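You operate a simulated robot arm through the tools that you are given. There is no shell and no other tool.

You run a simulated two-armed robot. Do the job below in one go: nothing can be reset, and whatever is moved stays where it is left.

## Task
Set both air flaps half up, then blow the yellow basket dry.
Fine: shut the air valve when the leaves are dry.
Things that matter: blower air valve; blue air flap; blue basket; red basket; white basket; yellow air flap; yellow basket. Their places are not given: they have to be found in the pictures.

Only the result counts: the job must be done as asked and must still hold three seconds after the hand-in. Knocking over, shifting, dropping, spilling or breaking anything else fails it.

## Robot
Two 7-joint arms with three-finger grippers on one trunk that stands fixed in place. Base frame: the origin is at the foot of the trunk, x ahead of it, y to its left, z up; the work surface is at about z = 0.8. Readings come in m, degrees, newtons and seconds.
The left shoulder is at [0.057, 0.126, 1.251], the right one opposite. With the tool pointing down near the work surface each hand reaches from about 0.3 to 0.8 m from the base axis, measured 20 degrees to its own side. Payload 2.94 kg a hand.
The TCP of each hand is the grasp point between the finger pads, 0.03 m short of the fingertips. In the tool frame z runs along the fingers and y along their closing line. Largest opening 0.128 m; the body of the gripper starts 0.093 m behind the TCP.
Orientation is that of the tool frame in the base frame, as a unit quaternion [w, x, y, z]. With the fingers straight down and closing along the base's y, the tool's x points along the base's -x, its y along +y and its z along -z.

## Interface
- The arms move only by the tool drive_tool. It takes "left_steps", "right_steps" or both (then of equal length, played together; a hand with none holds still); each is a list of rows, each a list of 7 numbers: the shift along the base's x, y, z in cm, then the turn, a rotation vector about the base's x, y, z in degrees, then the opening, from 0 (shut) to 1 (fully open). In form: [[tx, ty, tz, wx, wy, wz, hand], ...]. A call has 1 to 20 rows; each row is the pose to reach, as a shift and turn from the pose commanded when the call began. A row lasts 0.2 s, in which the tool goes at most 0.05 m and 8.6 degrees; a call with a longer step from one row to the next is refused whole, and so is a gripper value outside its range. A pose out of reach is approached as far as the arm can. The call stops where the force on the tool passes 40 N (or 10 N more than at its start, if that is more) or the arm is blocked; 0.2 s more then pass. Each finger halts on what it meets, pressing with about 31 N; the grip force reading is that of the motor and also rises with nothing between the fingers. The clock runs only during rows and for 0.2 s after the last one: add rows that repeat a pose to give the fingers time. The reply holds the time, the measured pose of the TCP, the force on the tool along the base axes, the opening and the grip force, in the units named above and with some noise, with the torque about the TCP (base axes, N m) and any sound that the robot's microphone picked up, and new pictures: "pictures" is both (left out), scene, wrist or none (wrist: the cameras of the hands that moved).
- Cameras (640 x 400 px; columns grow to the right, rows downward): "scene" is now at [0.156, -0.0583, 1.4537]; the picture's right is [-0.62, -0.79, 0.00], its down [-0.19, 0.15, -0.97] and it looks along [0.76, -0.60, -0.24] (base axes); focal length 214 px, centre (320, 200). "left" rides on the left gripper at [0.069, 0.015, -0.12] in its tool frame; the picture's right is [-0.21, 0.98, 0.00], its down [-0.82, -0.18, -0.54] and it looks along [-0.53, -0.12, 0.84] (tool axes); focal length 251 px, centre (320, 200). "right" rides on the right gripper at [0.069, -0.015, -0.12] in its tool frame; the picture's right is [0.22, 0.98, 0.00], its down [-0.82, 0.18, -0.54] and it looks along [-0.53, 0.12, 0.84] (tool axes); focal length 251 px, centre (320, 200).
- lift_body(by): slides the trunk up (or, below 0, down) by that many m; the arms and the scene camera ride with it, the base frame stays. It gives what a move gives, with no picture.
- head_to(pan, tilt): turns the head with the scene camera to pan (to the left, within 80 degrees either way) and tilt (down, from -29 to 69), counted from straight ahead of the robot. It gives what a move gives, and a new picture of the scene camera.
- pixel_to_xyz(camera, pixels): for up to 12 pixels [column, row] of the newest picture of that camera ("zoom" is the newest enlarged one), the place [x, y, z] in the base frame of the surface seen there, good to about 0.002 m. The clock stands still meanwhile.
- inspect(camera, box): a new picture of the part [left, top, right, bottom] of that camera's present view, enlarged. The clock stands still meanwhile.
- sign_off(): hands the job in; it is judged then, once.

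Unless the task says otherwise, let go and move clear before handing in.

The tools are called after ">>>" as a command line: name --argument value ..., lists and objects as JSON in quotes. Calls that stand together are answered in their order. drive_tool: Moves the arms, as the interface text tells. Its arguments: {"type":"object","properties":{"left_steps":{"type":"array","items":{"type":"array","items":{"type":"number"}}},"right_steps":{"type":"array","items":{"type":"array","items":{"type":"number"}}},"pictures":{"type":"string","enum":["both","scene","wrist","none"]}},"required":[]} The other tools are called the same way: lift_body (by) slides the trunk up or down; head_to (pan, tilt) turns the head that bears the scene camera; pixel_to_xyz (camera, pixels) gives the place of the surface under pixels of a picture; inspect (camera, box) takes an enlarged picture of a part of a camera's view; sign_off () hands the job in.

At the start:

```text
clock: 0.0
left_position: [0.4128, -0.0233, 1.467]
left_tcp_rot: [0.0, -0.002, 1.0, -0.001]
left_ft_force: [-0.8, -0.1, 0.7]
left_wrist_torque: [-0.04, 0.0, -0.01]
left_grip_width: 0.1282
left_finger_force: 0.1
right_position: [0.2828, -0.398, 1.5167]
right_tcp_rot: [0.0, -0.001, 1.0, 0.0]
right_ft_force: [0.4, 0.1, 0.3]
right_wrist_torque: [0.02, 0.01, -0.02]
right_grip_width: 0.1279
right_finger_force: 0.0
trunk travel left (down, up): [-0.464, 0.083]
head pan, tilt: [-38.1, 14.1]
```

scene: 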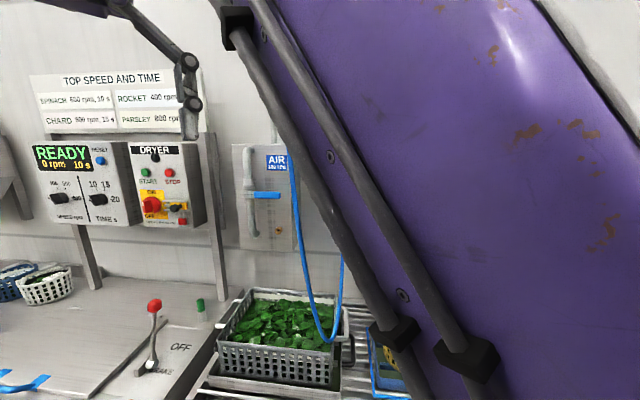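
right: 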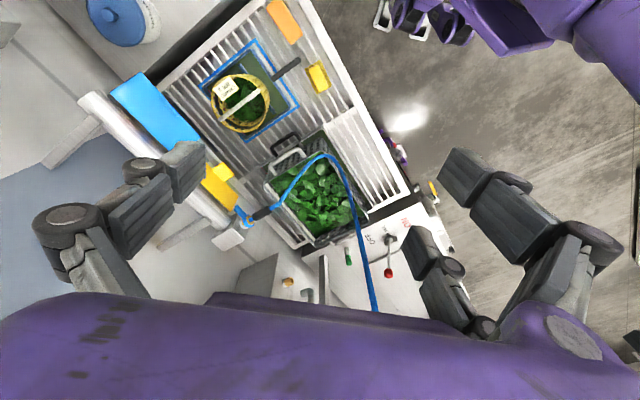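
left: 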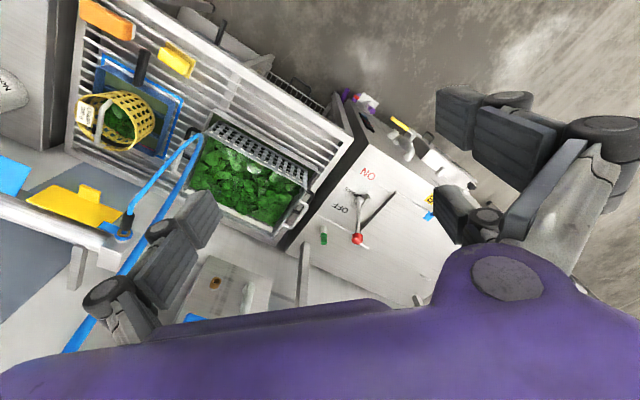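

The scene picture shows an AIR panel with a blue-handled valve near (265,195) and a grey basket of greens. The right wrist view shows a yellow basket at (240,100), plus a blue flap (155,110) and a yellow flap (218,185) on a rail. I'll turn the head to look around.

>>> head_to --pan -70 --tilt 30

>>> inspect --camera "right" --box '[60, 0, 440, 300]'

>>> inspect --camera "left" --box '[0, 0, 380, 330]'

```text
clock: 1.0
left_position: [0.4136, -0.0237, 1.4669]
left_tcp_rot: [0.001, -0.001, 1.0, -0.001]
left_ft_force: [0.0, 0.0, -0.5]
left_wrist_torque: [0.01, 0.0, -0.02]
left_grip_width: 0.1279
left_finger_force: 0.0
right_position: [0.2835, -0.3977, 1.5172]
right_tcp_rot: [0.0, 0.0, 1.0, 0.0]
right_ft_force: [0.0, -0.2, -0.1]
right_wrist_torque: [0.0, 0.0, -0.01]
right_grip_width: 0.128
right_finger_force: 0.1
trunk travel left (down, up): [-0.464, 0.083]
head pan, tilt: [-70.0, 30.0]
```

scene: 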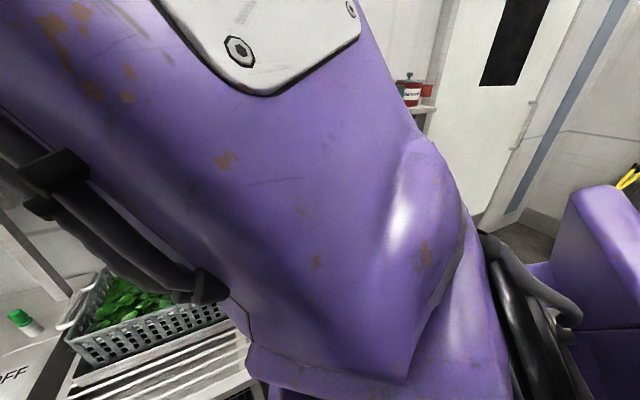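

```text
1.33 times, centred on (250, 150) of right
```

zoom: 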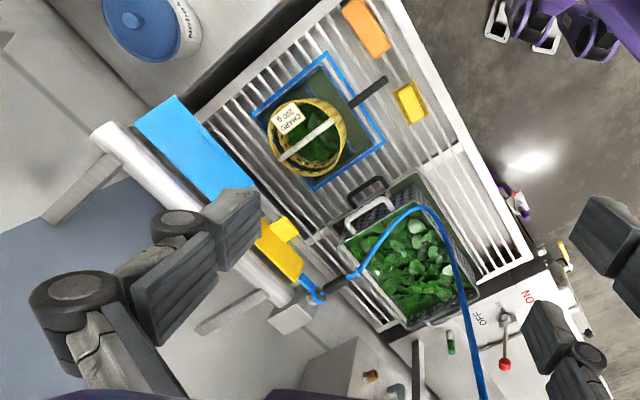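

```text
1.21 times, centred on (190, 165) of left
```

zoom: 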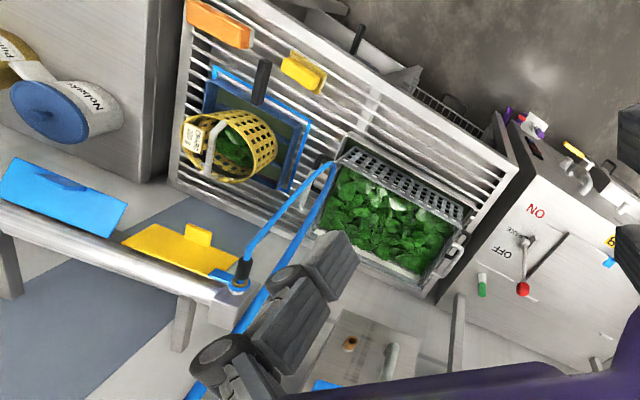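

The right arm blocks the view to the right. I'll look in other directions first to map the scene.

>>> head_to --pan 0 --tilt 30

>>> head_to --pan 50 --tilt 30

>>> head_to --pan -35 --tilt 40

```text
clock: 2.4
left_position: [0.4125, -0.0224, 1.4667]
left_tcp_rot: [0.0, -0.001, 1.0, 0.0]
left_ft_force: [-0.1, 0.1, -0.1]
left_wrist_torque: [-0.01, -0.02, -0.02]
left_grip_width: 0.1279
left_finger_force: 0.0
right_position: [0.2838, -0.3974, 1.5168]
right_tcp_rot: [-0.001, -0.001, 1.0, 0.001]
right_ft_force: [-0.3, 0.0, -0.3]
right_wrist_torque: [0.01, 0.02, -0.04]
right_grip_width: 0.1282
right_finger_force: 0.0
trunk travel left (down, up): [-0.464, 0.083]
head pan, tilt: [0.0, 30.0]
```

scene: 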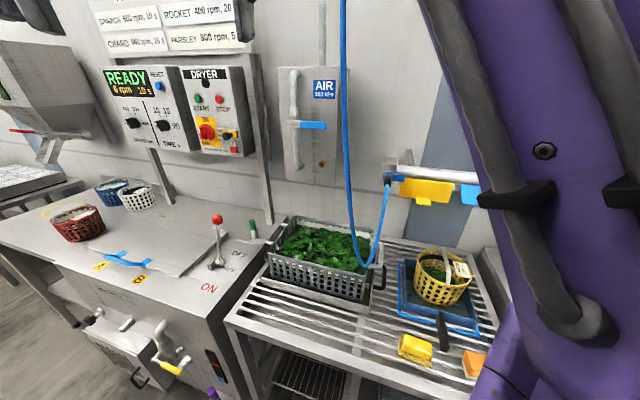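

```text
clock: 3.6
left_position: [0.4116, -0.0227, 1.4676]
left_tcp_rot: [0.0, -0.001, 1.0, -0.001]
left_ft_force: [0.3, 0.7, -0.3]
left_wrist_torque: [-0.03, 0.0, 0.01]
left_grip_width: 0.1279
left_finger_force: 0.0
right_position: [0.2837, -0.3977, 1.5159]
right_tcp_rot: [-0.001, 0.0, 1.0, -0.001]
right_ft_force: [-0.2, 0.7, -0.1]
right_wrist_torque: [-0.05, -0.01, 0.01]
right_grip_width: 0.1282
right_finger_force: 0.0
trunk travel left (down, up): [-0.464, 0.083]
head pan, tilt: [50.0, 30.0]
```

scene: 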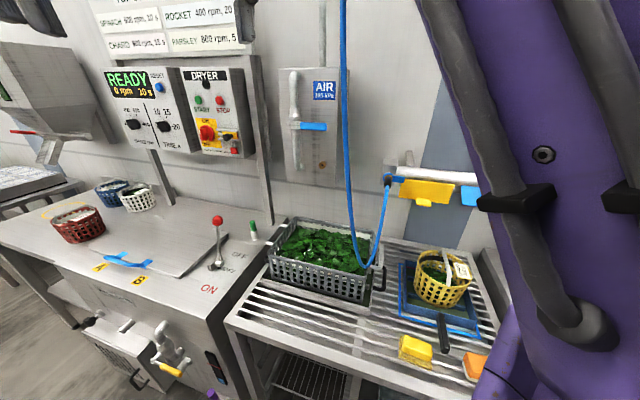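

```text
clock: 5.2
left_position: [0.4135, -0.0226, 1.466]
left_tcp_rot: [0.0, 0.0, 1.0, -0.001]
left_ft_force: [0.0, -0.1, 0.2]
left_wrist_torque: [-0.01, -0.02, -0.01]
left_grip_width: 0.1279
left_finger_force: 0.0
right_position: [0.2836, -0.3968, 1.5175]
right_tcp_rot: [0.0, -0.001, 1.0, -0.001]
right_ft_force: [-0.4, 0.0, 0.5]
right_wrist_torque: [-0.01, 0.02, 0.02]
right_grip_width: 0.1279
right_finger_force: 0.1
trunk travel left (down, up): [-0.464, 0.083]
head pan, tilt: [-35.0, 40.0]
```

scene: 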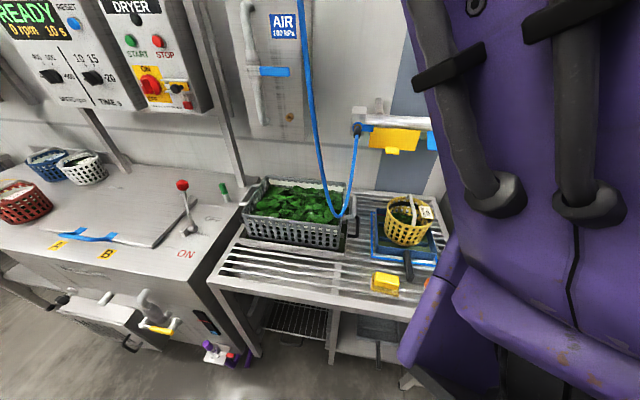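

The pan 0 and pan 50 pictures look the same (AIR label at (324,88) in both), which is suspicious. I'll repeat a single head move to check, since places measured from a stale picture would be wrong.

>>> head_to --pan 10 --tilt 40

```text
clock: 6.3
left_position: [0.4128, -0.0232, 1.4663]
left_tcp_rot: [0.0, -0.001, 1.0, -0.001]
left_ft_force: [-0.2, -0.4, -0.7]
left_wrist_torque: [-0.02, 0.01, -0.01]
left_grip_width: 0.1281
left_finger_force: 0.1
right_position: [0.2837, -0.3975, 1.5168]
right_tcp_rot: [0.0, 0.0, 1.0, 0.0]
right_ft_force: [-0.7, 0.3, -0.2]
right_wrist_torque: [0.01, 0.0, -0.02]
right_grip_width: 0.128
right_finger_force: 0.1
trunk travel left (down, up): [-0.464, 0.083]
head pan, tilt: [10.0, 40.0]
```

scene: 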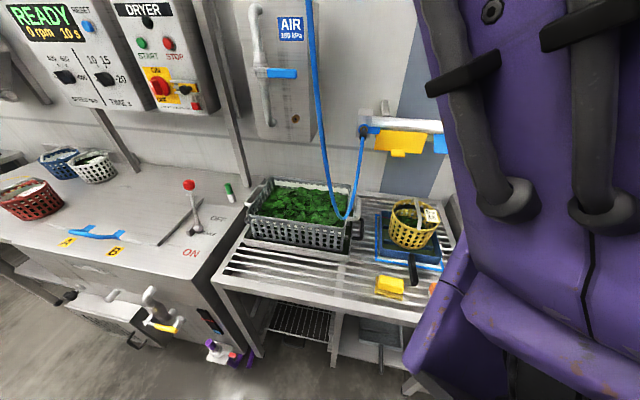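

The picture barely turned although pan reads 10, so I'll check whether the measured places agree between cameras.

>>> pixel_to_xyz --camera "scene" --pixels '[[281, 73], [400, 140], [440, 144], [413, 225], [300, 205], [364, 130], [390, 285], [190, 185], [265, 75], [432, 215]]'

>>> pixel_to_xyz --camera "right" --pixels '[[155, 105], [218, 185], [240, 100], [227, 88], [318, 75], [252, 212], [320, 200], [388, 272], [284, 18], [240, 117]]'

>>> pixel_to_xyz --camera "left" --pixels '[[70, 205], [110, 110], [120, 125], [90, 115], [178, 57], [127, 225], [357, 240], [245, 185], [105, 20]]'

```text
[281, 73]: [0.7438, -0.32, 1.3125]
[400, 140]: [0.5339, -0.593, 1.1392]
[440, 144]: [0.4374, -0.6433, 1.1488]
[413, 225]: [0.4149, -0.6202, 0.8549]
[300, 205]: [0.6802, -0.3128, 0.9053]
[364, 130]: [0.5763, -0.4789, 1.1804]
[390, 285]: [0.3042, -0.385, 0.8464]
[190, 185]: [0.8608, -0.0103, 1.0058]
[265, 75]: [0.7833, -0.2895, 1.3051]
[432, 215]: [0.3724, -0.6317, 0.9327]
```

```text
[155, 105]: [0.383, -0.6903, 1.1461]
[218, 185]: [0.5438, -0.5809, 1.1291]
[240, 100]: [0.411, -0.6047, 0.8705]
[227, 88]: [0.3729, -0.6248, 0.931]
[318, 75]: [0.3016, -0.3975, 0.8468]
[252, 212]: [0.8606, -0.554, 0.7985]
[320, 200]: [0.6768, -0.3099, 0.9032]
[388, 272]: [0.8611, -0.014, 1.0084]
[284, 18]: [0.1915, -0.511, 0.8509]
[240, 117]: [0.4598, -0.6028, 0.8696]
```

```text
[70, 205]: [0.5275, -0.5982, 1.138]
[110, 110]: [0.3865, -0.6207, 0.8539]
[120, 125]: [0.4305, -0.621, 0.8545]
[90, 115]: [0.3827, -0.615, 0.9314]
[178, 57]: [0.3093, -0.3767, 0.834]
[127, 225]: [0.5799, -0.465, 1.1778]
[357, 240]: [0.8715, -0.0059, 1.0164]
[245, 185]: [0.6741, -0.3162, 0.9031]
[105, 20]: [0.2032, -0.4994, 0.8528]
```

The three cameras agree on places, so the measurements can be trusted. Next I'll enlarge the valve panel, the blower pipe and the yellow basket.

>>> inspect --camera "scene" --box '[230, 0, 330, 140]'

>>> inspect --camera "scene" --box '[340, 90, 470, 300]'

>>> inspect --camera "right" --box '[80, 50, 340, 260]'

>>> inspect --camera "left" --box '[0, 130, 200, 270]'

>>> inspect --camera "scene" --box '[0, 0, 230, 130]'

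```text
2.86 times, centred on (280, 70) of scene
```

zoom: 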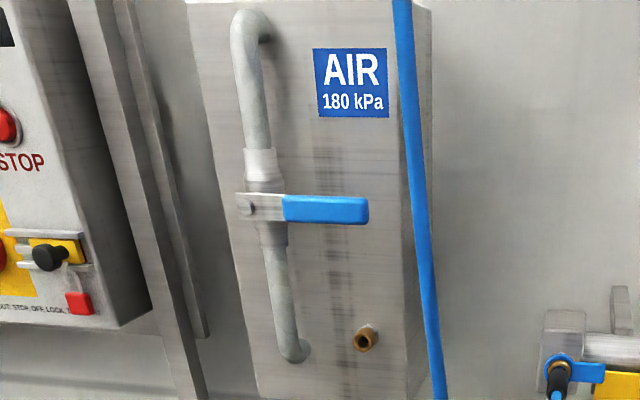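

```text
1.90 times, centred on (405, 195) of scene
```

zoom: 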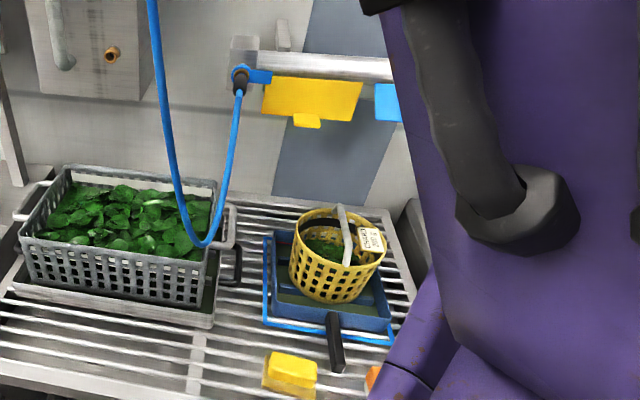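

```text
1.90 times, centred on (210, 155) of right
```

zoom: 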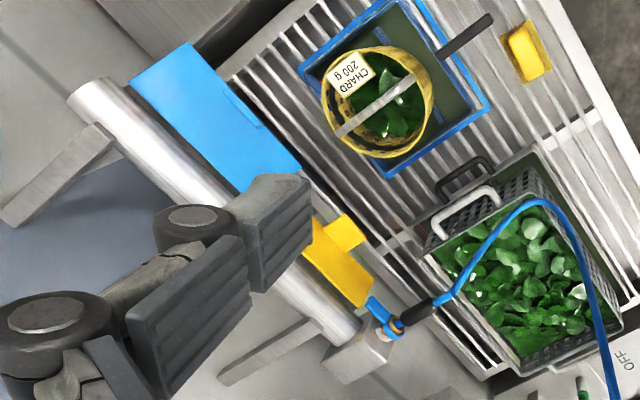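

```text
2.86 times, centred on (100, 200) of left
```

zoom: 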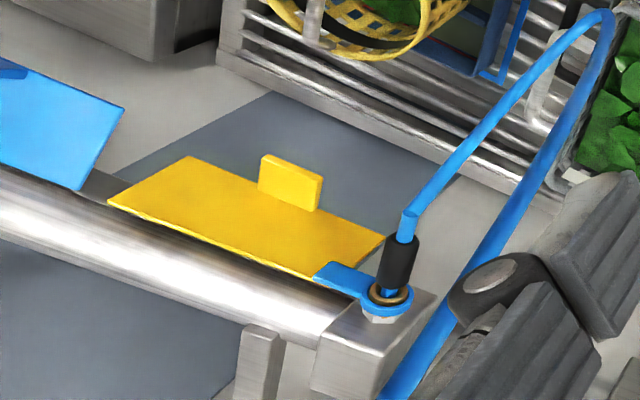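

```text
2.78 times, centred on (115, 65) of scene
```

zoom: 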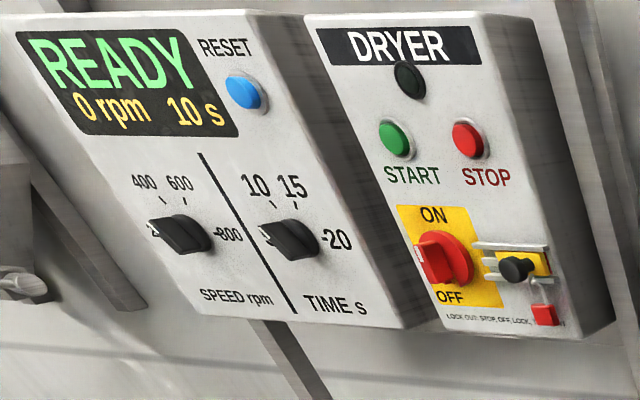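

Two candidates for the blower valve are visible: the panel lever (AIR 180 kPa) and a small blue lever at the pipe's end block by the hose coupling. I'll measure the pipe, the flaps and both levers.

>>> inspect --camera "right" --box '[80, 50, 280, 260]'

>>> pixel_to_xyz --camera "right" --pixels '[[92, 97], [101, 112], [130, 75], [178, 134], [148, 71], [112, 90], [170, 125], [205, 160], [214, 205], [237, 238], [245, 222], [228, 168]]'

>>> pixel_to_xyz --camera "left" --pixels '[[37, 202], [53, 188], [100, 203], [135, 213], [107, 228], [70, 210], [90, 190], [95, 200], [118, 228], [122, 227], [140, 235], [115, 245]]'

```text
1.90 times, centred on (180, 155) of right
```

zoom: 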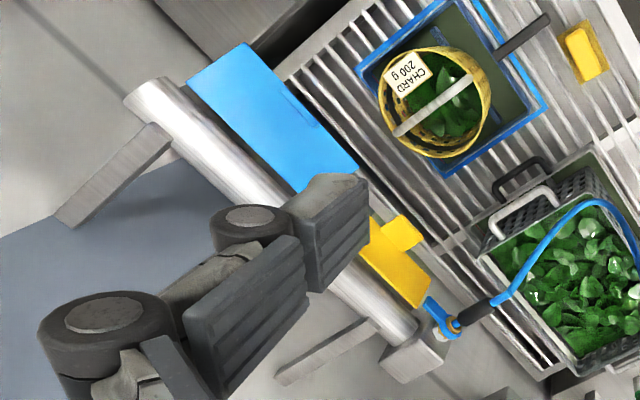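

```text
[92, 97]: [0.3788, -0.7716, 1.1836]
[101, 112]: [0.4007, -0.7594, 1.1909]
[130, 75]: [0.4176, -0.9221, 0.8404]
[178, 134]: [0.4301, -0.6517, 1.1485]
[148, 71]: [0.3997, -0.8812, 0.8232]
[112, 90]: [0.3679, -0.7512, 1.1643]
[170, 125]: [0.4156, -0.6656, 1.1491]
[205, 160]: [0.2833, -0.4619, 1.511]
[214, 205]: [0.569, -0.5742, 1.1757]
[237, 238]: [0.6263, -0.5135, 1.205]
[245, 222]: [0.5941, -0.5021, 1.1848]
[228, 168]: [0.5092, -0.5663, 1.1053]
```

```text
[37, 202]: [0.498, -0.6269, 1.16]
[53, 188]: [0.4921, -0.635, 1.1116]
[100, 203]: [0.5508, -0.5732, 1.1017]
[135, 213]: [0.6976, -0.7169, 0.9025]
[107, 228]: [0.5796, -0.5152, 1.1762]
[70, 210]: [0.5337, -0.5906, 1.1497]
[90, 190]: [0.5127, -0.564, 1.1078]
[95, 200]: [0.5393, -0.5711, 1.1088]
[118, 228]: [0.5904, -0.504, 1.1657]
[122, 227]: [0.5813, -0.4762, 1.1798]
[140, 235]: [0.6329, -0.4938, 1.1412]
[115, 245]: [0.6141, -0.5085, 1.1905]
```

The pipe runs along about [0.64, 0.77, 0], and the wall normal toward the robot is about [-0.77, 0.64, 0]. The yellow flap hangs nearly vertical (z 1.15 to 1.10) and the blue one is raised. I'll yaw the right hand 40° toward the wall so its camera faces the pipe.

>>> drive_tool --right_steps '[[0, 0, 0, 0, 0, -8, 1], [0, 0, 0, 0, 0, -16, 1], [0, 0, 0, 0, 0, -24, 1], [0, 0, 0, 0, 0, -32, 1], [0, 0, 0, 0, 0, -40, 1], [0, 0, 0, 0, 0, -40, 1]]' --pictures "both"

```text
clock: 7.7
left_position: [0.4131, -0.0235, 1.4679]
left_tcp_rot: [0.0, -0.001, 1.0, -0.002]
left_ft_force: [-0.2, 0.3, 0.5]
left_wrist_torque: [0.05, 0.02, 0.02]
left_grip_width: 0.1281
left_finger_force: 0.1
right_position: [0.2835, -0.3986, 1.5176]
right_tcp_rot: [-0.001, 0.344, 0.939, -0.001]
right_ft_force: [0.1, -0.6, 0.2]
right_wrist_torque: [-0.03, 0.04, -0.02]
right_grip_width: 0.1279
right_finger_force: 0.2
trunk travel left (down, up): [-0.464, 0.083]
head pan, tilt: [10.0, 40.0]
```

scene: 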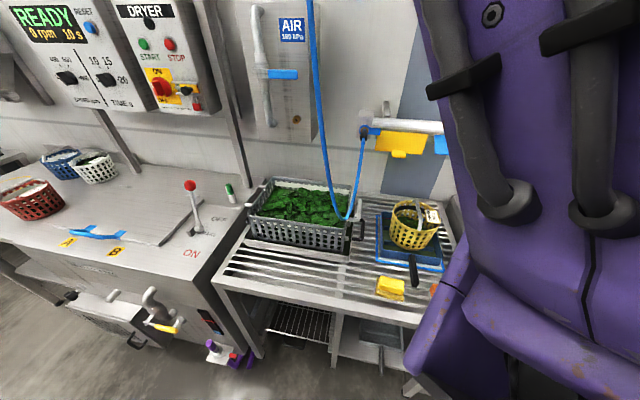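
right: 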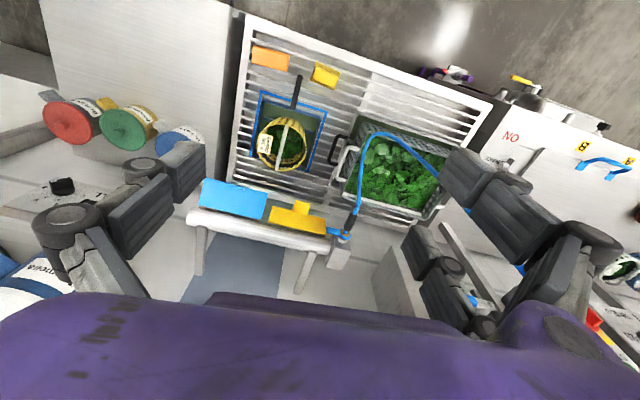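

The right camera now shows the whole pipe: blue flap at (233,200), yellow flap at (300,218), end valve at (340,232). I'll tilt the tool toward the wall for a front view.

>>> drive_tool --right_steps '[[0, 0, -2, -5.1, -6.2, 0, 1], [0, 0, -4, -10.2, -12.3, 0, 1], [0, 0, -6, -15.4, -18.5, 0, 1], [0, 0, -8, -20.5, -24.6, 0, 1], [0, 0, -10, -25.6, -30.8, 0, 1], [0, 0, -12, -25.6, -30.8, 0, 1]]' --pictures "both"

```text
clock: 8.5
left_position: [0.4197, -0.0252, 1.461]
left_tcp_rot: [-0.001, -0.008, 1.0, 0.001]
left_ft_force: [3.1, -2.4, -0.8]
left_wrist_torque: [0.3, 0.13, 0.19]
left_grip_width: 0.1279
left_finger_force: 0.0
right_position: [0.2859, -0.3941, 1.4579]
right_tcp_rot: [0.203, 0.331, 0.919, -0.074]
right_ft_force: [0.1, 0.6, 0.8]
right_wrist_torque: [0.01, 0.06, -0.05]
right_grip_width: 0.128
right_finger_force: 0.0
trunk travel left (down, up): [-0.464, 0.083]
head pan, tilt: [10.0, 40.0]
stopped in row 4 (left hand): the force on the tool passed its limit at 58 N (the readings are from after the stop); the commanded pose is now the measured one
```

scene: 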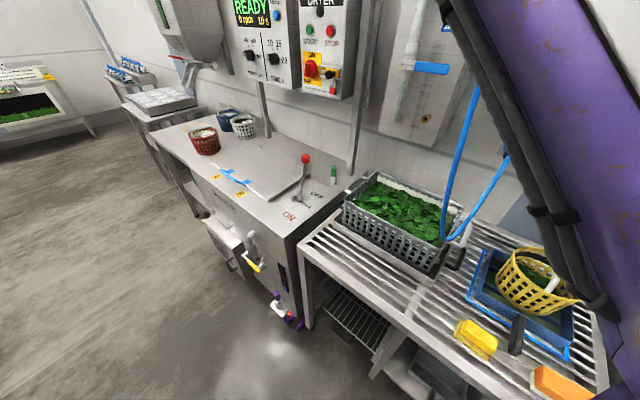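
right: 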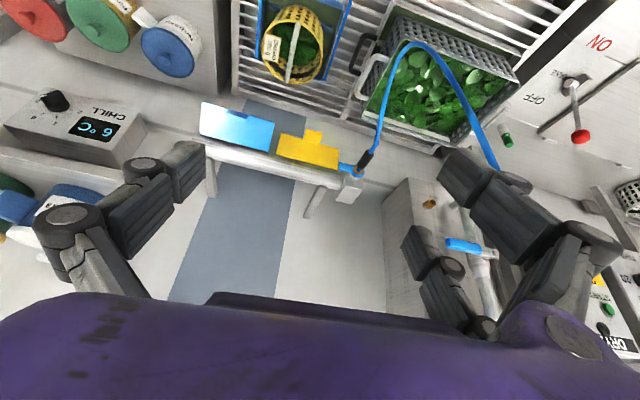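

The last move stopped with 58 N on the left hand, so the two arms are too close together. The head, which was probably blocked before, has now swung left. I'll move the left arm clear to its own side first.

>>> drive_tool --left_steps '[[0, 2, 0, 0, 0, 0, 1], [0, 5, 0, 0, 0, 0, 1], [0, 9, 0, 0, 0, 0, 1], [0, 13, 0, 0, 0, 0, 1], [0, 17, 0, 0, 0, 0, 1], [0, 21, 0, 0, 0, 0, 1], [0, 25, 0, 0, 0, 0, 1], [0, 29, 0, 0, 0, 0, 1], [0, 29, 0, 0, 0, 0, 1]]' --pictures "both"

```text
clock: 8.9
left_position: [0.418, -0.0207, 1.4595]
left_tcp_rot: [0.002, -0.008, 1.0, -0.002]
left_ft_force: [5.6, -5.2, 0.3]
left_wrist_torque: [0.25, 0.25, 0.36]
left_grip_width: 0.1281
left_finger_force: 0.1
right_position: [0.2846, -0.3914, 1.4611]
right_tcp_rot: [0.204, 0.328, 0.919, -0.075]
right_ft_force: [-0.4, 1.2, 0.5]
right_wrist_torque: [-0.01, -0.01, -0.02]
right_grip_width: 0.1281
right_finger_force: 0.0
trunk travel left (down, up): [-0.464, 0.083]
head pan, tilt: [10.0, 40.0]
stopped in row 1 (left hand): the force on the tool passed its limit at 58 N (the readings are from after the stop); the commanded pose is now the measured one
```

scene: 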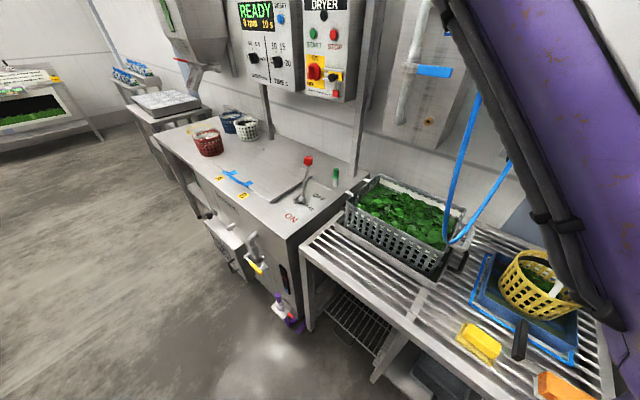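
left: 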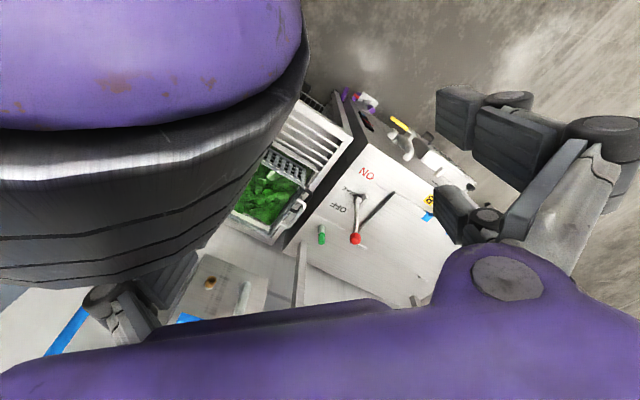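

The left camera shows the right elbow (purple, upper left) pressed against the left hand. I'll reverse the right arm's last move to free it, then shift the left hand away.

>>> drive_tool --right_steps '[[0, 0, 1.5, 4, 4.8, 0, 1], [0, 0, 3, 8, 9.6, 0, 1], [0, 0, 4.5, 12, 14.4, 0, 1], [0, 0, 6, 15.4, 18.5, 0, 1], [0, 0, 6, 15.4, 18.5, 0, 1]]' --pictures "none"

```text
clock: 9.2
left_position: [0.423, -0.0289, 1.4573]
left_tcp_rot: [0.002, -0.012, 1.0, -0.007]
left_ft_force: [8.2, -6.6, -1.0]
left_wrist_torque: [0.36, 0.43, 0.5]
left_grip_width: 0.1281
left_finger_force: 0.0
right_position: [0.2878, -0.391, 1.4637]
right_tcp_rot: [0.188, 0.325, 0.924, -0.07]
right_ft_force: [1.1, 0.5, 0.9]
right_wrist_torque: [0.01, 0.01, -0.01]
right_grip_width: 0.1278
right_finger_force: 0.0
trunk travel left (down, up): [-0.464, 0.083]
head pan, tilt: [10.0, 40.0]
stopped in row 1 (left hand): the force on the tool passed its limit at 71 N (the readings are from after the stop); the commanded pose is now the measured one
```

Force on the left hand is about [8, -7, -1] N, so something is pushing it toward +x and -y. I'll look through all the cameras before moving again.

>>> inspect --camera "left" --box '[0, 0, 640, 400]'

>>> inspect --camera "right" --box '[0, 0, 640, 400]'

>>> inspect --camera "scene" --box '[0, 0, 640, 400]'

>>> pixel_to_xyz --camera "left" --pixels '[[100, 50], [250, 50], [280, 20], [50, 200], [150, 220], [250, 140], [20, 20], [200, 200]]'

>>> pixel_to_xyz --camera "scene" --pixels '[[480, 30], [600, 30], [600, 150], [500, 90], [600, 300], [630, 200], [550, 200], [470, 10]]'

```text
1.00 times, centred on (320, 200) of left (not enlarged: the box is as wide or as high as the picture)
```

zoom: 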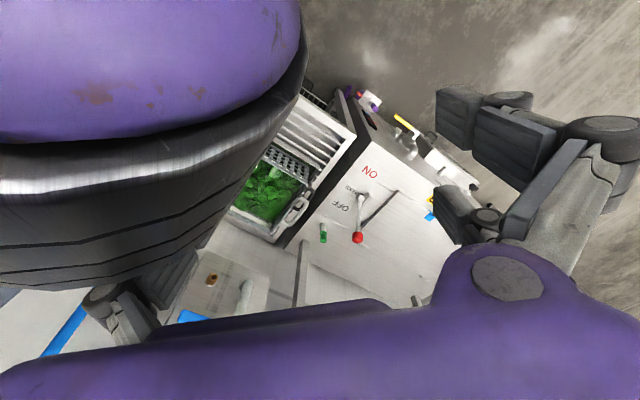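

```text
1.00 times, centred on (320, 200) of right (not enlarged: the box is as wide or as high as the picture)
```

zoom: 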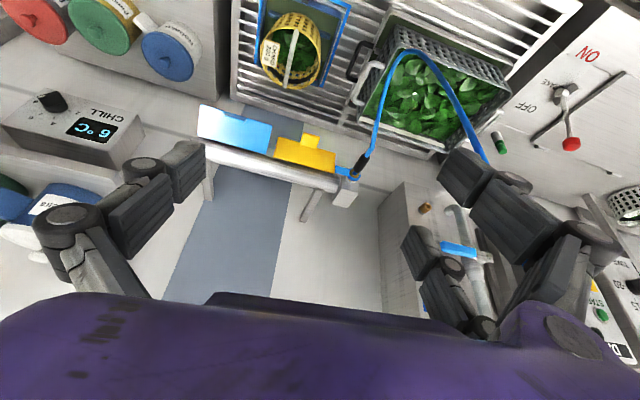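

```text
1.00 times, centred on (320, 200) of scene (not enlarged: the box is as wide or as high as the picture)
```

zoom: 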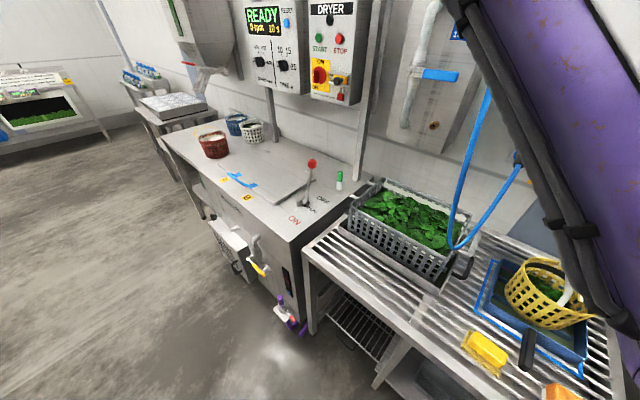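

```text
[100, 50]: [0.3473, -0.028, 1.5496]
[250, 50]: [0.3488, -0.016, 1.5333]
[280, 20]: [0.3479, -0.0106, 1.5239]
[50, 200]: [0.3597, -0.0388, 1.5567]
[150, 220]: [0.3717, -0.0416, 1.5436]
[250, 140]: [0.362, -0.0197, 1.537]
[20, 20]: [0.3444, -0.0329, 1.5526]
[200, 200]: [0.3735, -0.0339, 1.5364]
```

```text
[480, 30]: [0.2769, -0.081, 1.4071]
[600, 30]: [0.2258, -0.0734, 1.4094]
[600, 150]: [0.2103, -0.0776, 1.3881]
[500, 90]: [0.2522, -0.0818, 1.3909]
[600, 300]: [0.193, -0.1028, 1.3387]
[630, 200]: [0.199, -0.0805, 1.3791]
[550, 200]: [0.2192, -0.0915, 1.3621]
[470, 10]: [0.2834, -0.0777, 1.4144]
```

The right elbow's surface sits at about x 0.35–0.37, y -0.03, z 1.54, right behind (-x of) the left gripper. I'll move the left hand forward in +x first, then sideways to +y.

>>> drive_tool --left_steps '[[1, 0, 0, 0, 0, 0, 1], [2, 0, 0, 0, 0, 0, 1], [3, 0, 0, 0, 0, 0, 1], [5, 0, 0, 0, 0, 0, 1], [7, 1, 0, 0, 0, 0, 1], [7, 1, 0, 0, 0, 0, 1]]' --pictures "wrist"

```text
clock: 10.6
left_position: [0.4896, -0.0175, 1.4591]
left_tcp_rot: [0.003, -0.011, 1.0, -0.008]
left_ft_force: [-0.7, 0.5, -0.1]
left_wrist_torque: [0.02, 0.02, 0.02]
left_grip_width: 0.1281
left_finger_force: 0.1
right_position: [0.2853, -0.3905, 1.4665]
right_tcp_rot: [0.191, 0.326, 0.923, -0.07]
right_ft_force: [-0.2, 0.3, 0.4]
right_wrist_torque: [0.05, 0.02, -0.05]
right_grip_width: 0.1278
right_finger_force: 0.1
trunk travel left (down, up): [-0.464, 0.083]
head pan, tilt: [10.0, 40.0]
```

left: 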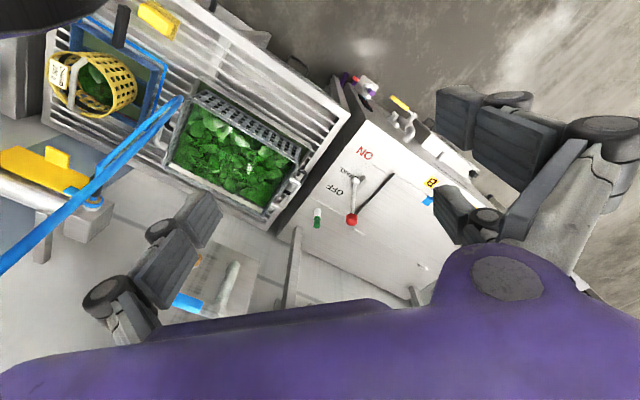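

The left hand is free now, with forces near zero. I'll move it to +y, well away from the right arm.

>>> drive_tool --left_steps '[[0, 3, 0, 0, 0, 0, 1], [0, 7, 0, 0, 0, 0, 1], [0, 11, 0, 0, 0, 0, 1], [0, 15, 0, 0, 0, 0, 1], [0, 19, 0, 0, 0, 0, 1], [0, 23, 0, 0, 0, 0, 1], [-3, 27, 0, 0, 0, 0, 1], [-6, 31, 0, 0, 0, 0, 1], [-8, 35, 0, 0, 0, 0, 1], [-8, 35, 0, 0, 0, 0, 1]]' --pictures "both"

```text
clock: 12.8
left_position: [0.442, 0.298, 1.4123]
left_tcp_rot: [0.004, -0.01, 1.0, -0.007]
left_ft_force: [0.6, -0.4, 0.2]
left_wrist_torque: [-0.01, 0.01, 0.0]
left_grip_width: 0.128
left_finger_force: 0.0
left hand out of reach, approached as far as the arm can: row 7, 8, 9, 10
right_position: [0.287, -0.3911, 1.4654]
right_tcp_rot: [0.191, 0.326, 0.923, -0.07]
right_ft_force: [-0.4, -1.0, 0.7]
right_wrist_torque: [0.01, -0.04, 0.03]
right_grip_width: 0.1278
right_finger_force: 0.1
trunk travel left (down, up): [-0.464, 0.083]
head pan, tilt: [10.0, 40.0]
```

scene: 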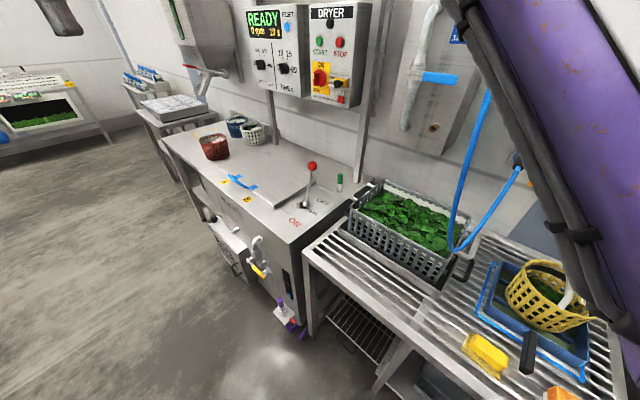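
left: 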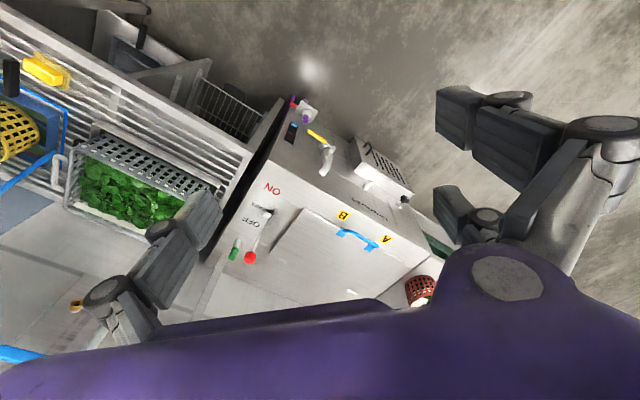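

Both arms are free now and the left hand is parked at (0.44, 0.30, 1.41). I'll enlarge the right camera's view of the blower and the AIR panel.

>>> inspect --camera "right" --box '[190, 90, 390, 215]'

>>> inspect --camera "right" --box '[230, 0, 430, 125]'

>>> inspect --camera "right" --box '[360, 130, 560, 330]'

```text
3.20 times, centred on (290, 152) of right
```

zoom: 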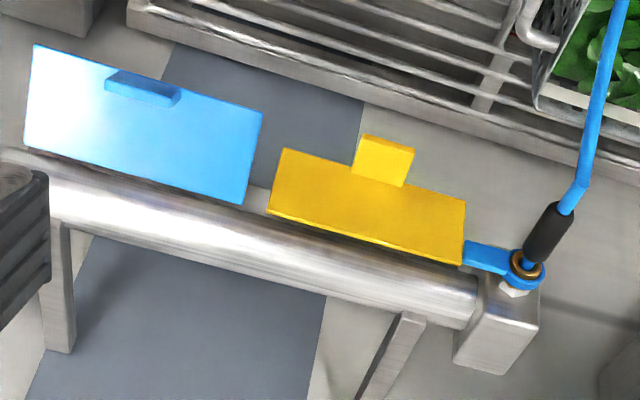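

```text
3.20 times, centred on (330, 62) of right
```

zoom: 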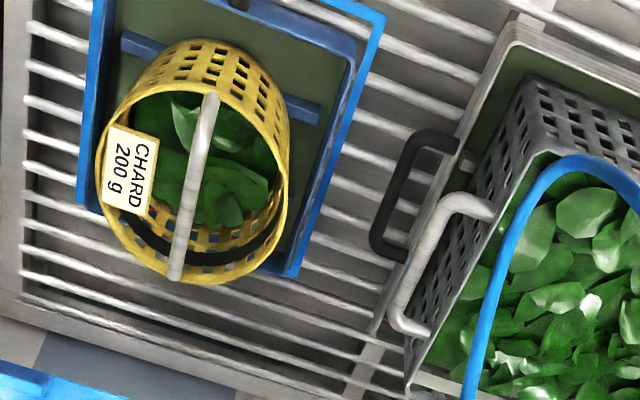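

```text
2.00 times, centred on (460, 230) of right
```

zoom: 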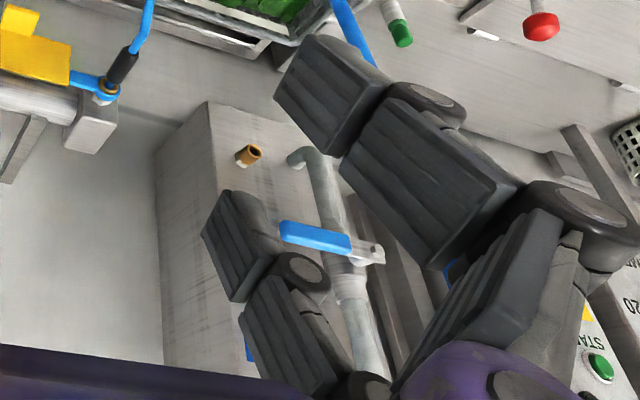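

The blower has a blue lever by the hose coupling at the pipe's end block, and the AIR panel has its own separate lever. To see which one feeds the hose, I'll tilt the head up and trace where the hose comes from.

>>> head_to --pan 5 --tilt 0

```text
clock: 13.8
left_position: [0.4417, 0.2976, 1.4123]
left_tcp_rot: [0.003, -0.01, 1.0, -0.007]
left_ft_force: [0.1, 0.2, -0.1]
left_wrist_torque: [0.04, 0.0, -0.03]
left_grip_width: 0.128
left_finger_force: 0.1
right_position: [0.2857, -0.3914, 1.466]
right_tcp_rot: [0.191, 0.326, 0.923, -0.07]
right_ft_force: [0.1, 0.0, 0.2]
right_wrist_torque: [0.01, 0.02, -0.01]
right_grip_width: 0.1282
right_finger_force: 0.1
trunk travel left (down, up): [-0.464, 0.083]
head pan, tilt: [5.0, 0.0]
```

scene: 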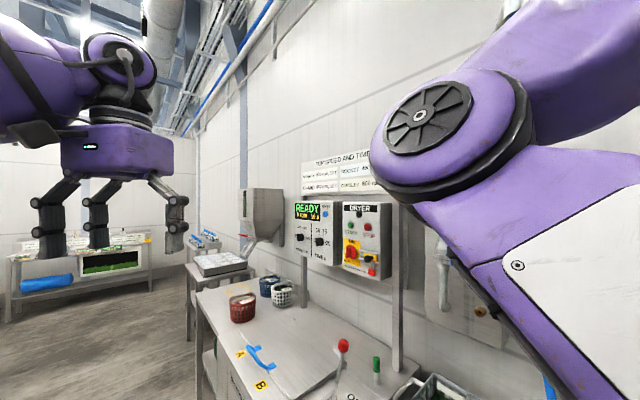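

The right elbow hides the upper hose from the head. I'll use the right camera to measure the flap plates, lever and hose coupling.

>>> inspect --camera "right" --box '[190, 90, 390, 215]'

>>> pixel_to_xyz --camera "zoom" --pixels '[[38, 52], [35, 140], [255, 118], [240, 198], [140, 130], [140, 160], [110, 76], [170, 92], [150, 105], [175, 107], [120, 95], [200, 170]]'

>>> pixel_to_xyz --camera "zoom" --pixels '[[288, 155], [274, 208], [460, 205], [456, 258], [330, 175], [420, 200], [370, 220], [365, 140], [408, 152], [358, 170], [402, 183], [385, 165]]'

>>> pixel_to_xyz --camera "zoom" --pixels '[[472, 253], [500, 258], [520, 265], [527, 270], [540, 240], [560, 215], [515, 290], [500, 320], [470, 300], [300, 260], [450, 310], [595, 120]]'

```text
3.20 times, centred on (290, 152) of right
```

zoom: 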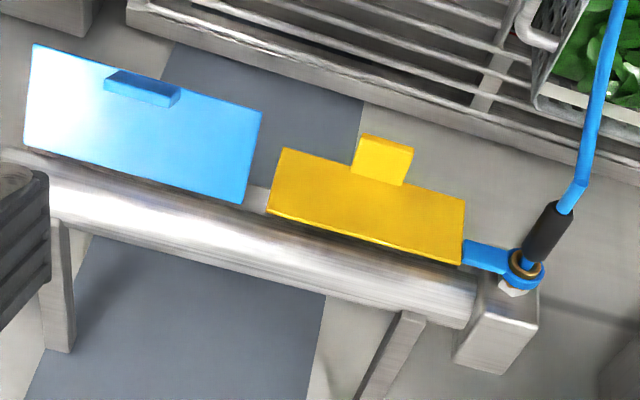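

```text
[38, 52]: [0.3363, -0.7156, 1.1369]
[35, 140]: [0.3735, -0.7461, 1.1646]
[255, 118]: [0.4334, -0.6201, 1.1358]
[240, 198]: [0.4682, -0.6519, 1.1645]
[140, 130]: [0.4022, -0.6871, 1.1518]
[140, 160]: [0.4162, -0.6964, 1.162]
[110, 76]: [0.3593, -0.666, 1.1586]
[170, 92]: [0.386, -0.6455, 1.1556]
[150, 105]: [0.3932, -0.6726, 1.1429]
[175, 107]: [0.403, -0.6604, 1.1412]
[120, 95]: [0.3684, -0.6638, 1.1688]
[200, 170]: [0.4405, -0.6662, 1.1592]
```

```text
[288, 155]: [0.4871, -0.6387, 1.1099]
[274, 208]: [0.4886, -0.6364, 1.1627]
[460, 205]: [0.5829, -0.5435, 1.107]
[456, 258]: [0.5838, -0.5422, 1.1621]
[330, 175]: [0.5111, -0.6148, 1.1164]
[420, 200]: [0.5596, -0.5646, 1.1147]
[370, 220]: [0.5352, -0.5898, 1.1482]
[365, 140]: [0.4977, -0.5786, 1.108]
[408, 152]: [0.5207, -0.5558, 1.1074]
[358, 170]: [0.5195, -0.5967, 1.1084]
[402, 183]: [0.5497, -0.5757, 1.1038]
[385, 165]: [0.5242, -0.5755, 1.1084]
```

```text
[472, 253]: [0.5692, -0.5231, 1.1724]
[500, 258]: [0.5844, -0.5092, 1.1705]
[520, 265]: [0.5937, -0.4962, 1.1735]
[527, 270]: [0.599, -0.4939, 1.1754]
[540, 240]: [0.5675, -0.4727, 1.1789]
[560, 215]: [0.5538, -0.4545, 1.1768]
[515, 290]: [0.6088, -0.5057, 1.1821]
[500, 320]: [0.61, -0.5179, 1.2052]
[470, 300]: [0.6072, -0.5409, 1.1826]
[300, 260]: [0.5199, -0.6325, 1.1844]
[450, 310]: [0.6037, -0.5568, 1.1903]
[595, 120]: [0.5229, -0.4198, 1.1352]
```

Using the measured corners, the pipe runs at about 45° in the base frame. The yellow flap is vertical (0°) and the blue one about 60° up. The lever pivots near (0.594, -0.496, 1.174). Before moving the hand in, I'll locate the hanging hose so I don't snag it.

>>> pixel_to_xyz --camera "right" --pixels '[[376, 120], [383, 75], [405, 46], [440, 60], [460, 90], [475, 130], [484, 160], [200, 170], [345, 190], [298, 22]]'

>>> pixel_to_xyz --camera "scene" --pixels '[[385, 155], [548, 392], [230, 305], [270, 285], [285, 290], [352, 210], [440, 265]]'

```text
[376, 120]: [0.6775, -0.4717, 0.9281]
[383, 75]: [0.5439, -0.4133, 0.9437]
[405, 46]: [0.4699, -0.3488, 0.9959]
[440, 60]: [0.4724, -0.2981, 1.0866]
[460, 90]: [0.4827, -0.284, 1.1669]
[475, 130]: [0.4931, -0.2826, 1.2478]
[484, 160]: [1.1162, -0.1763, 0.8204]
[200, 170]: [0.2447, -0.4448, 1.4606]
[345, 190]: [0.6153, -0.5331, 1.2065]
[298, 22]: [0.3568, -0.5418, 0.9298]
```

```text
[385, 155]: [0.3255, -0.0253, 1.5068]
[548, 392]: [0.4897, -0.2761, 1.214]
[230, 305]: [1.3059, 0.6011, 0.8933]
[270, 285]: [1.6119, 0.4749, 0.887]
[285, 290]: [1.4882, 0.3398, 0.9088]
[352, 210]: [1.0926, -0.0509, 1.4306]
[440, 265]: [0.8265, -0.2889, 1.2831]
```

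The hose drops from above at about (0.49, -0.28), so it must be kept clear on the +u side. I'll check the objects on the far right (CHILL box and reels) for clearance before moving the right hand to the blue flap.

>>> pixel_to_xyz --camera "right" --pixels '[[75, 130], [130, 150], [40, 100], [170, 50], [100, 20], [190, 90], [235, 70], [40, 220], [10, 130]]'

```text
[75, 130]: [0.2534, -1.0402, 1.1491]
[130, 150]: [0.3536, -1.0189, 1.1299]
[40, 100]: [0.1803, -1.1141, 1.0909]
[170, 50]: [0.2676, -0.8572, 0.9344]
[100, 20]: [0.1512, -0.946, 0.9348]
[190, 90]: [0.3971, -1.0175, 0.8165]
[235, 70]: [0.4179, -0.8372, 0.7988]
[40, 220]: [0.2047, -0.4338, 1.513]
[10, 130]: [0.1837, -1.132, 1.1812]
```

Everything on the right is well clear (beyond y = -0.84). I'll move the right hand to a pre-grasp point above the blue flap's tab, tilted 30° toward the wall and with the fingers part closed.

>>> drive_tool --right_steps '[[0.5, -4, -1.5, -1.5, -1.6, -1.7, 0.6], [1, -8, -3.5, -3, -3.2, -3.3, 0.6], [2, -12, -6, -4.5, -4.85, -5, 0.6], [3, -16, -9, -4.5, -4.85, -5, 0.6], [4, -19.5, -12, -4.5, -4.85, -5, 0.6], [4.9, -22.7, -15, -4.5, -4.85, -5, 0.6], [4.9, -22.7, -18, -4.5, -4.85, -5, 0.6], [4.9, -22.7, -21, -4.5, -4.85, -5, 0.6], [4.9, -22.7, -21, -4.5, -4.85, -5, 0.6]]' --pictures "both"

```text
refused: row 4 steps farther than a row can; nothing moved
```

One step was slightly too long, so I'll re-space the path.

>>> drive_tool --right_steps '[[0.5, -4, -1.5, -1.5, -1.6, -1.7, 0.6], [1, -8, -3.5, -3, -3.2, -3.3, 0.6], [2, -12, -5.5, -4.5, -4.85, -5, 0.6], [3, -15.5, -8, -4.5, -4.85, -5, 0.6], [4, -19, -11, -4.5, -4.85, -5, 0.6], [4.9, -22.7, -13.5, -4.5, -4.85, -5, 0.6], [4.9, -22.7, -17, -4.5, -4.85, -5, 0.6], [4.9, -22.7, -21, -4.5, -4.85, -5, 0.6], [4.9, -22.7, -21, -4.5, -4.85, -5, 0.6]]' --pictures "both"

```text
clock: 15.8
left_position: [0.4418, 0.2986, 1.4117]
left_tcp_rot: [0.003, -0.01, 1.0, -0.008]
left_ft_force: [0.1, 0.1, -0.1]
left_wrist_torque: [0.03, 0.03, 0.02]
left_grip_width: 0.128
left_finger_force: 0.0
right_position: [0.3368, -0.618, 1.2576]
right_tcp_rot: [0.24, 0.361, 0.896, -0.101]
right_ft_force: [-0.1, 0.1, 0.0]
right_wrist_torque: [-0.01, -0.02, 0.0]
right_grip_width: 0.0769
right_finger_force: 0.0
trunk travel left (down, up): [-0.464, 0.083]
head pan, tilt: [5.0, 0.0]
```

scene: 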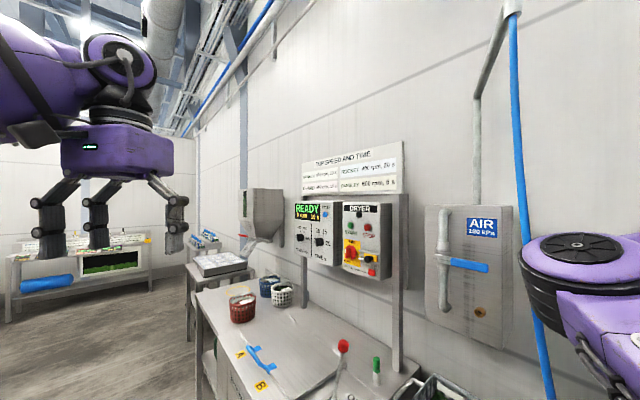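
right: 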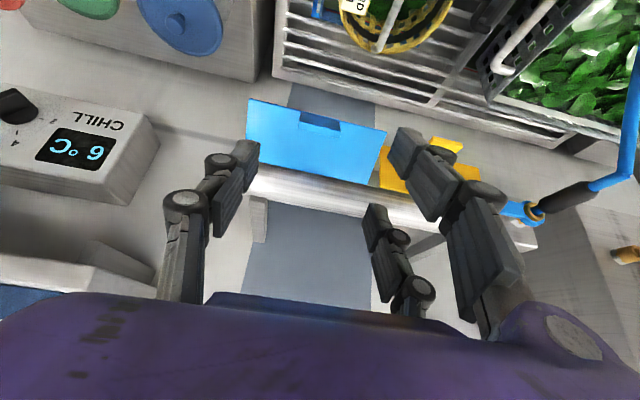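

The scene picture now shows a pipe rising from the top of the AIR panel (475,200) to an arm tip at (513,8), where the blue hose hangs, so the AIR panel feeds the hose. I'll enlarge the panel, the arm tip and the blower's end fitting.

>>> inspect --camera "scene" --box '[410, 190, 550, 360]'

>>> inspect --camera "right" --box '[440, 120, 640, 290]'

>>> inspect --camera "scene" --box '[440, 0, 580, 120]'

>>> inspect --camera "right" --box '[230, 70, 490, 230]'

```text
2.35 times, centred on (480, 275) of scene
```

zoom: 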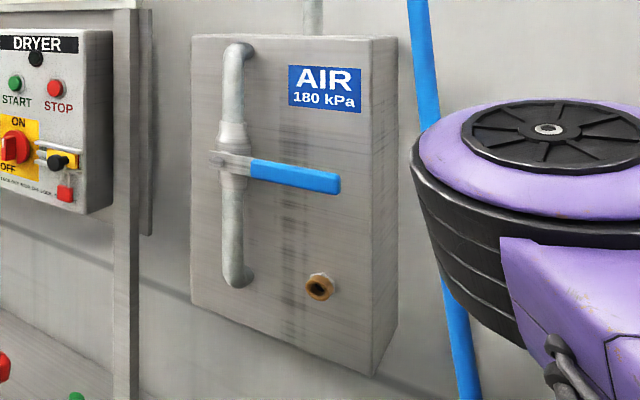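

```text
2.35 times, centred on (540, 205) of right
```

zoom: 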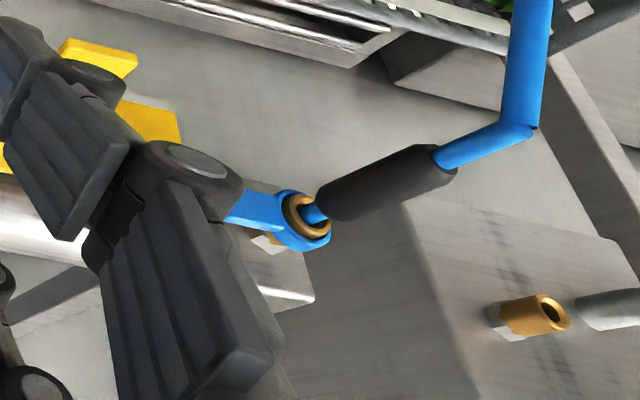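

```text
3.33 times, centred on (510, 60) of scene
```

zoom: 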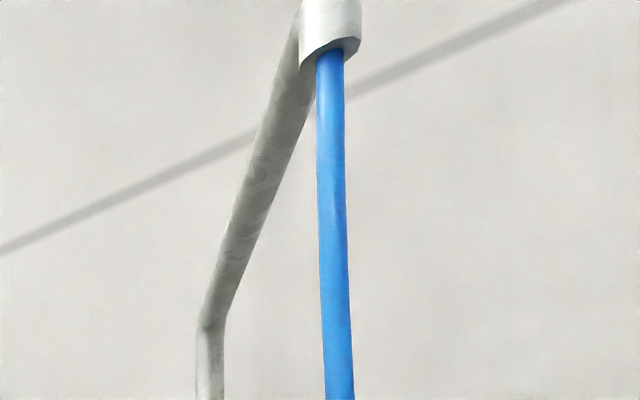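

```text
2.46 times, centred on (360, 150) of right
```

zoom: 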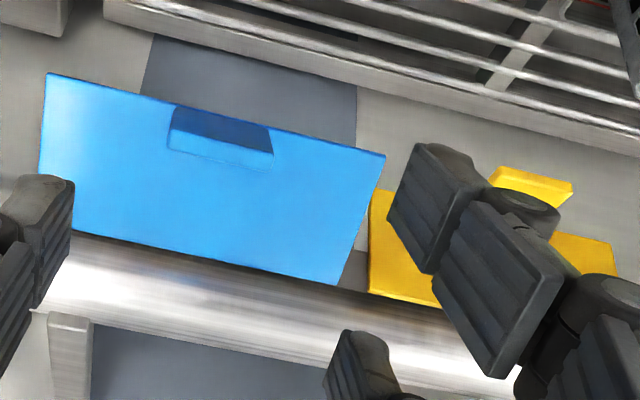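

The hose is plugged into a coupling on the blower, and its supply comes through the AIR panel, whose lever is across the pipe, so it looks shut. I'll treat the panel lever as the blower air valve and do the flaps first. I'll measure the blue flap again from this closer view.

>>> pixel_to_xyz --camera "zoom" --pixels '[[52, 80], [380, 160], [336, 280], [80, 230], [200, 250], [210, 170], [180, 112], [265, 130], [268, 148], [175, 140], [222, 125], [222, 150]]'

>>> pixel_to_xyz --camera "scene" --pixels '[[440, 262], [450, 262], [465, 264], [480, 267], [487, 268], [443, 255], [446, 220], [444, 300], [505, 260], [430, 260], [450, 290], [480, 312]]'

```text
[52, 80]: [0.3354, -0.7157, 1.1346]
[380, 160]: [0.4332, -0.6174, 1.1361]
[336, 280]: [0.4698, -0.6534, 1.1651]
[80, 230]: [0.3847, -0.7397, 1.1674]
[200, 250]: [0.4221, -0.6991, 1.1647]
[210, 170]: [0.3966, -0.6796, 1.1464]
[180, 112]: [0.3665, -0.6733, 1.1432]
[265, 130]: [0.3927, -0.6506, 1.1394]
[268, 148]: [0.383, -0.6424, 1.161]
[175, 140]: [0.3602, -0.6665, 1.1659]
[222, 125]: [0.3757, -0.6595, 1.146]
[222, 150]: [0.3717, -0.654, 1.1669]
```

```text
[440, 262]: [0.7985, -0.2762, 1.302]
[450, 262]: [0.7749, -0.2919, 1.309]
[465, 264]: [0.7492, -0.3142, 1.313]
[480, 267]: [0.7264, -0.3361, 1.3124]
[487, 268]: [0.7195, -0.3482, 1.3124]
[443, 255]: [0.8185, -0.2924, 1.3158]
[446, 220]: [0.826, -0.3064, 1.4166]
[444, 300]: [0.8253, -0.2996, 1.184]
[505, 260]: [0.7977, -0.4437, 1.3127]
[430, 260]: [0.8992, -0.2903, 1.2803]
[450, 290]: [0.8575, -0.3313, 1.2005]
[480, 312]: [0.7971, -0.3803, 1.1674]
```

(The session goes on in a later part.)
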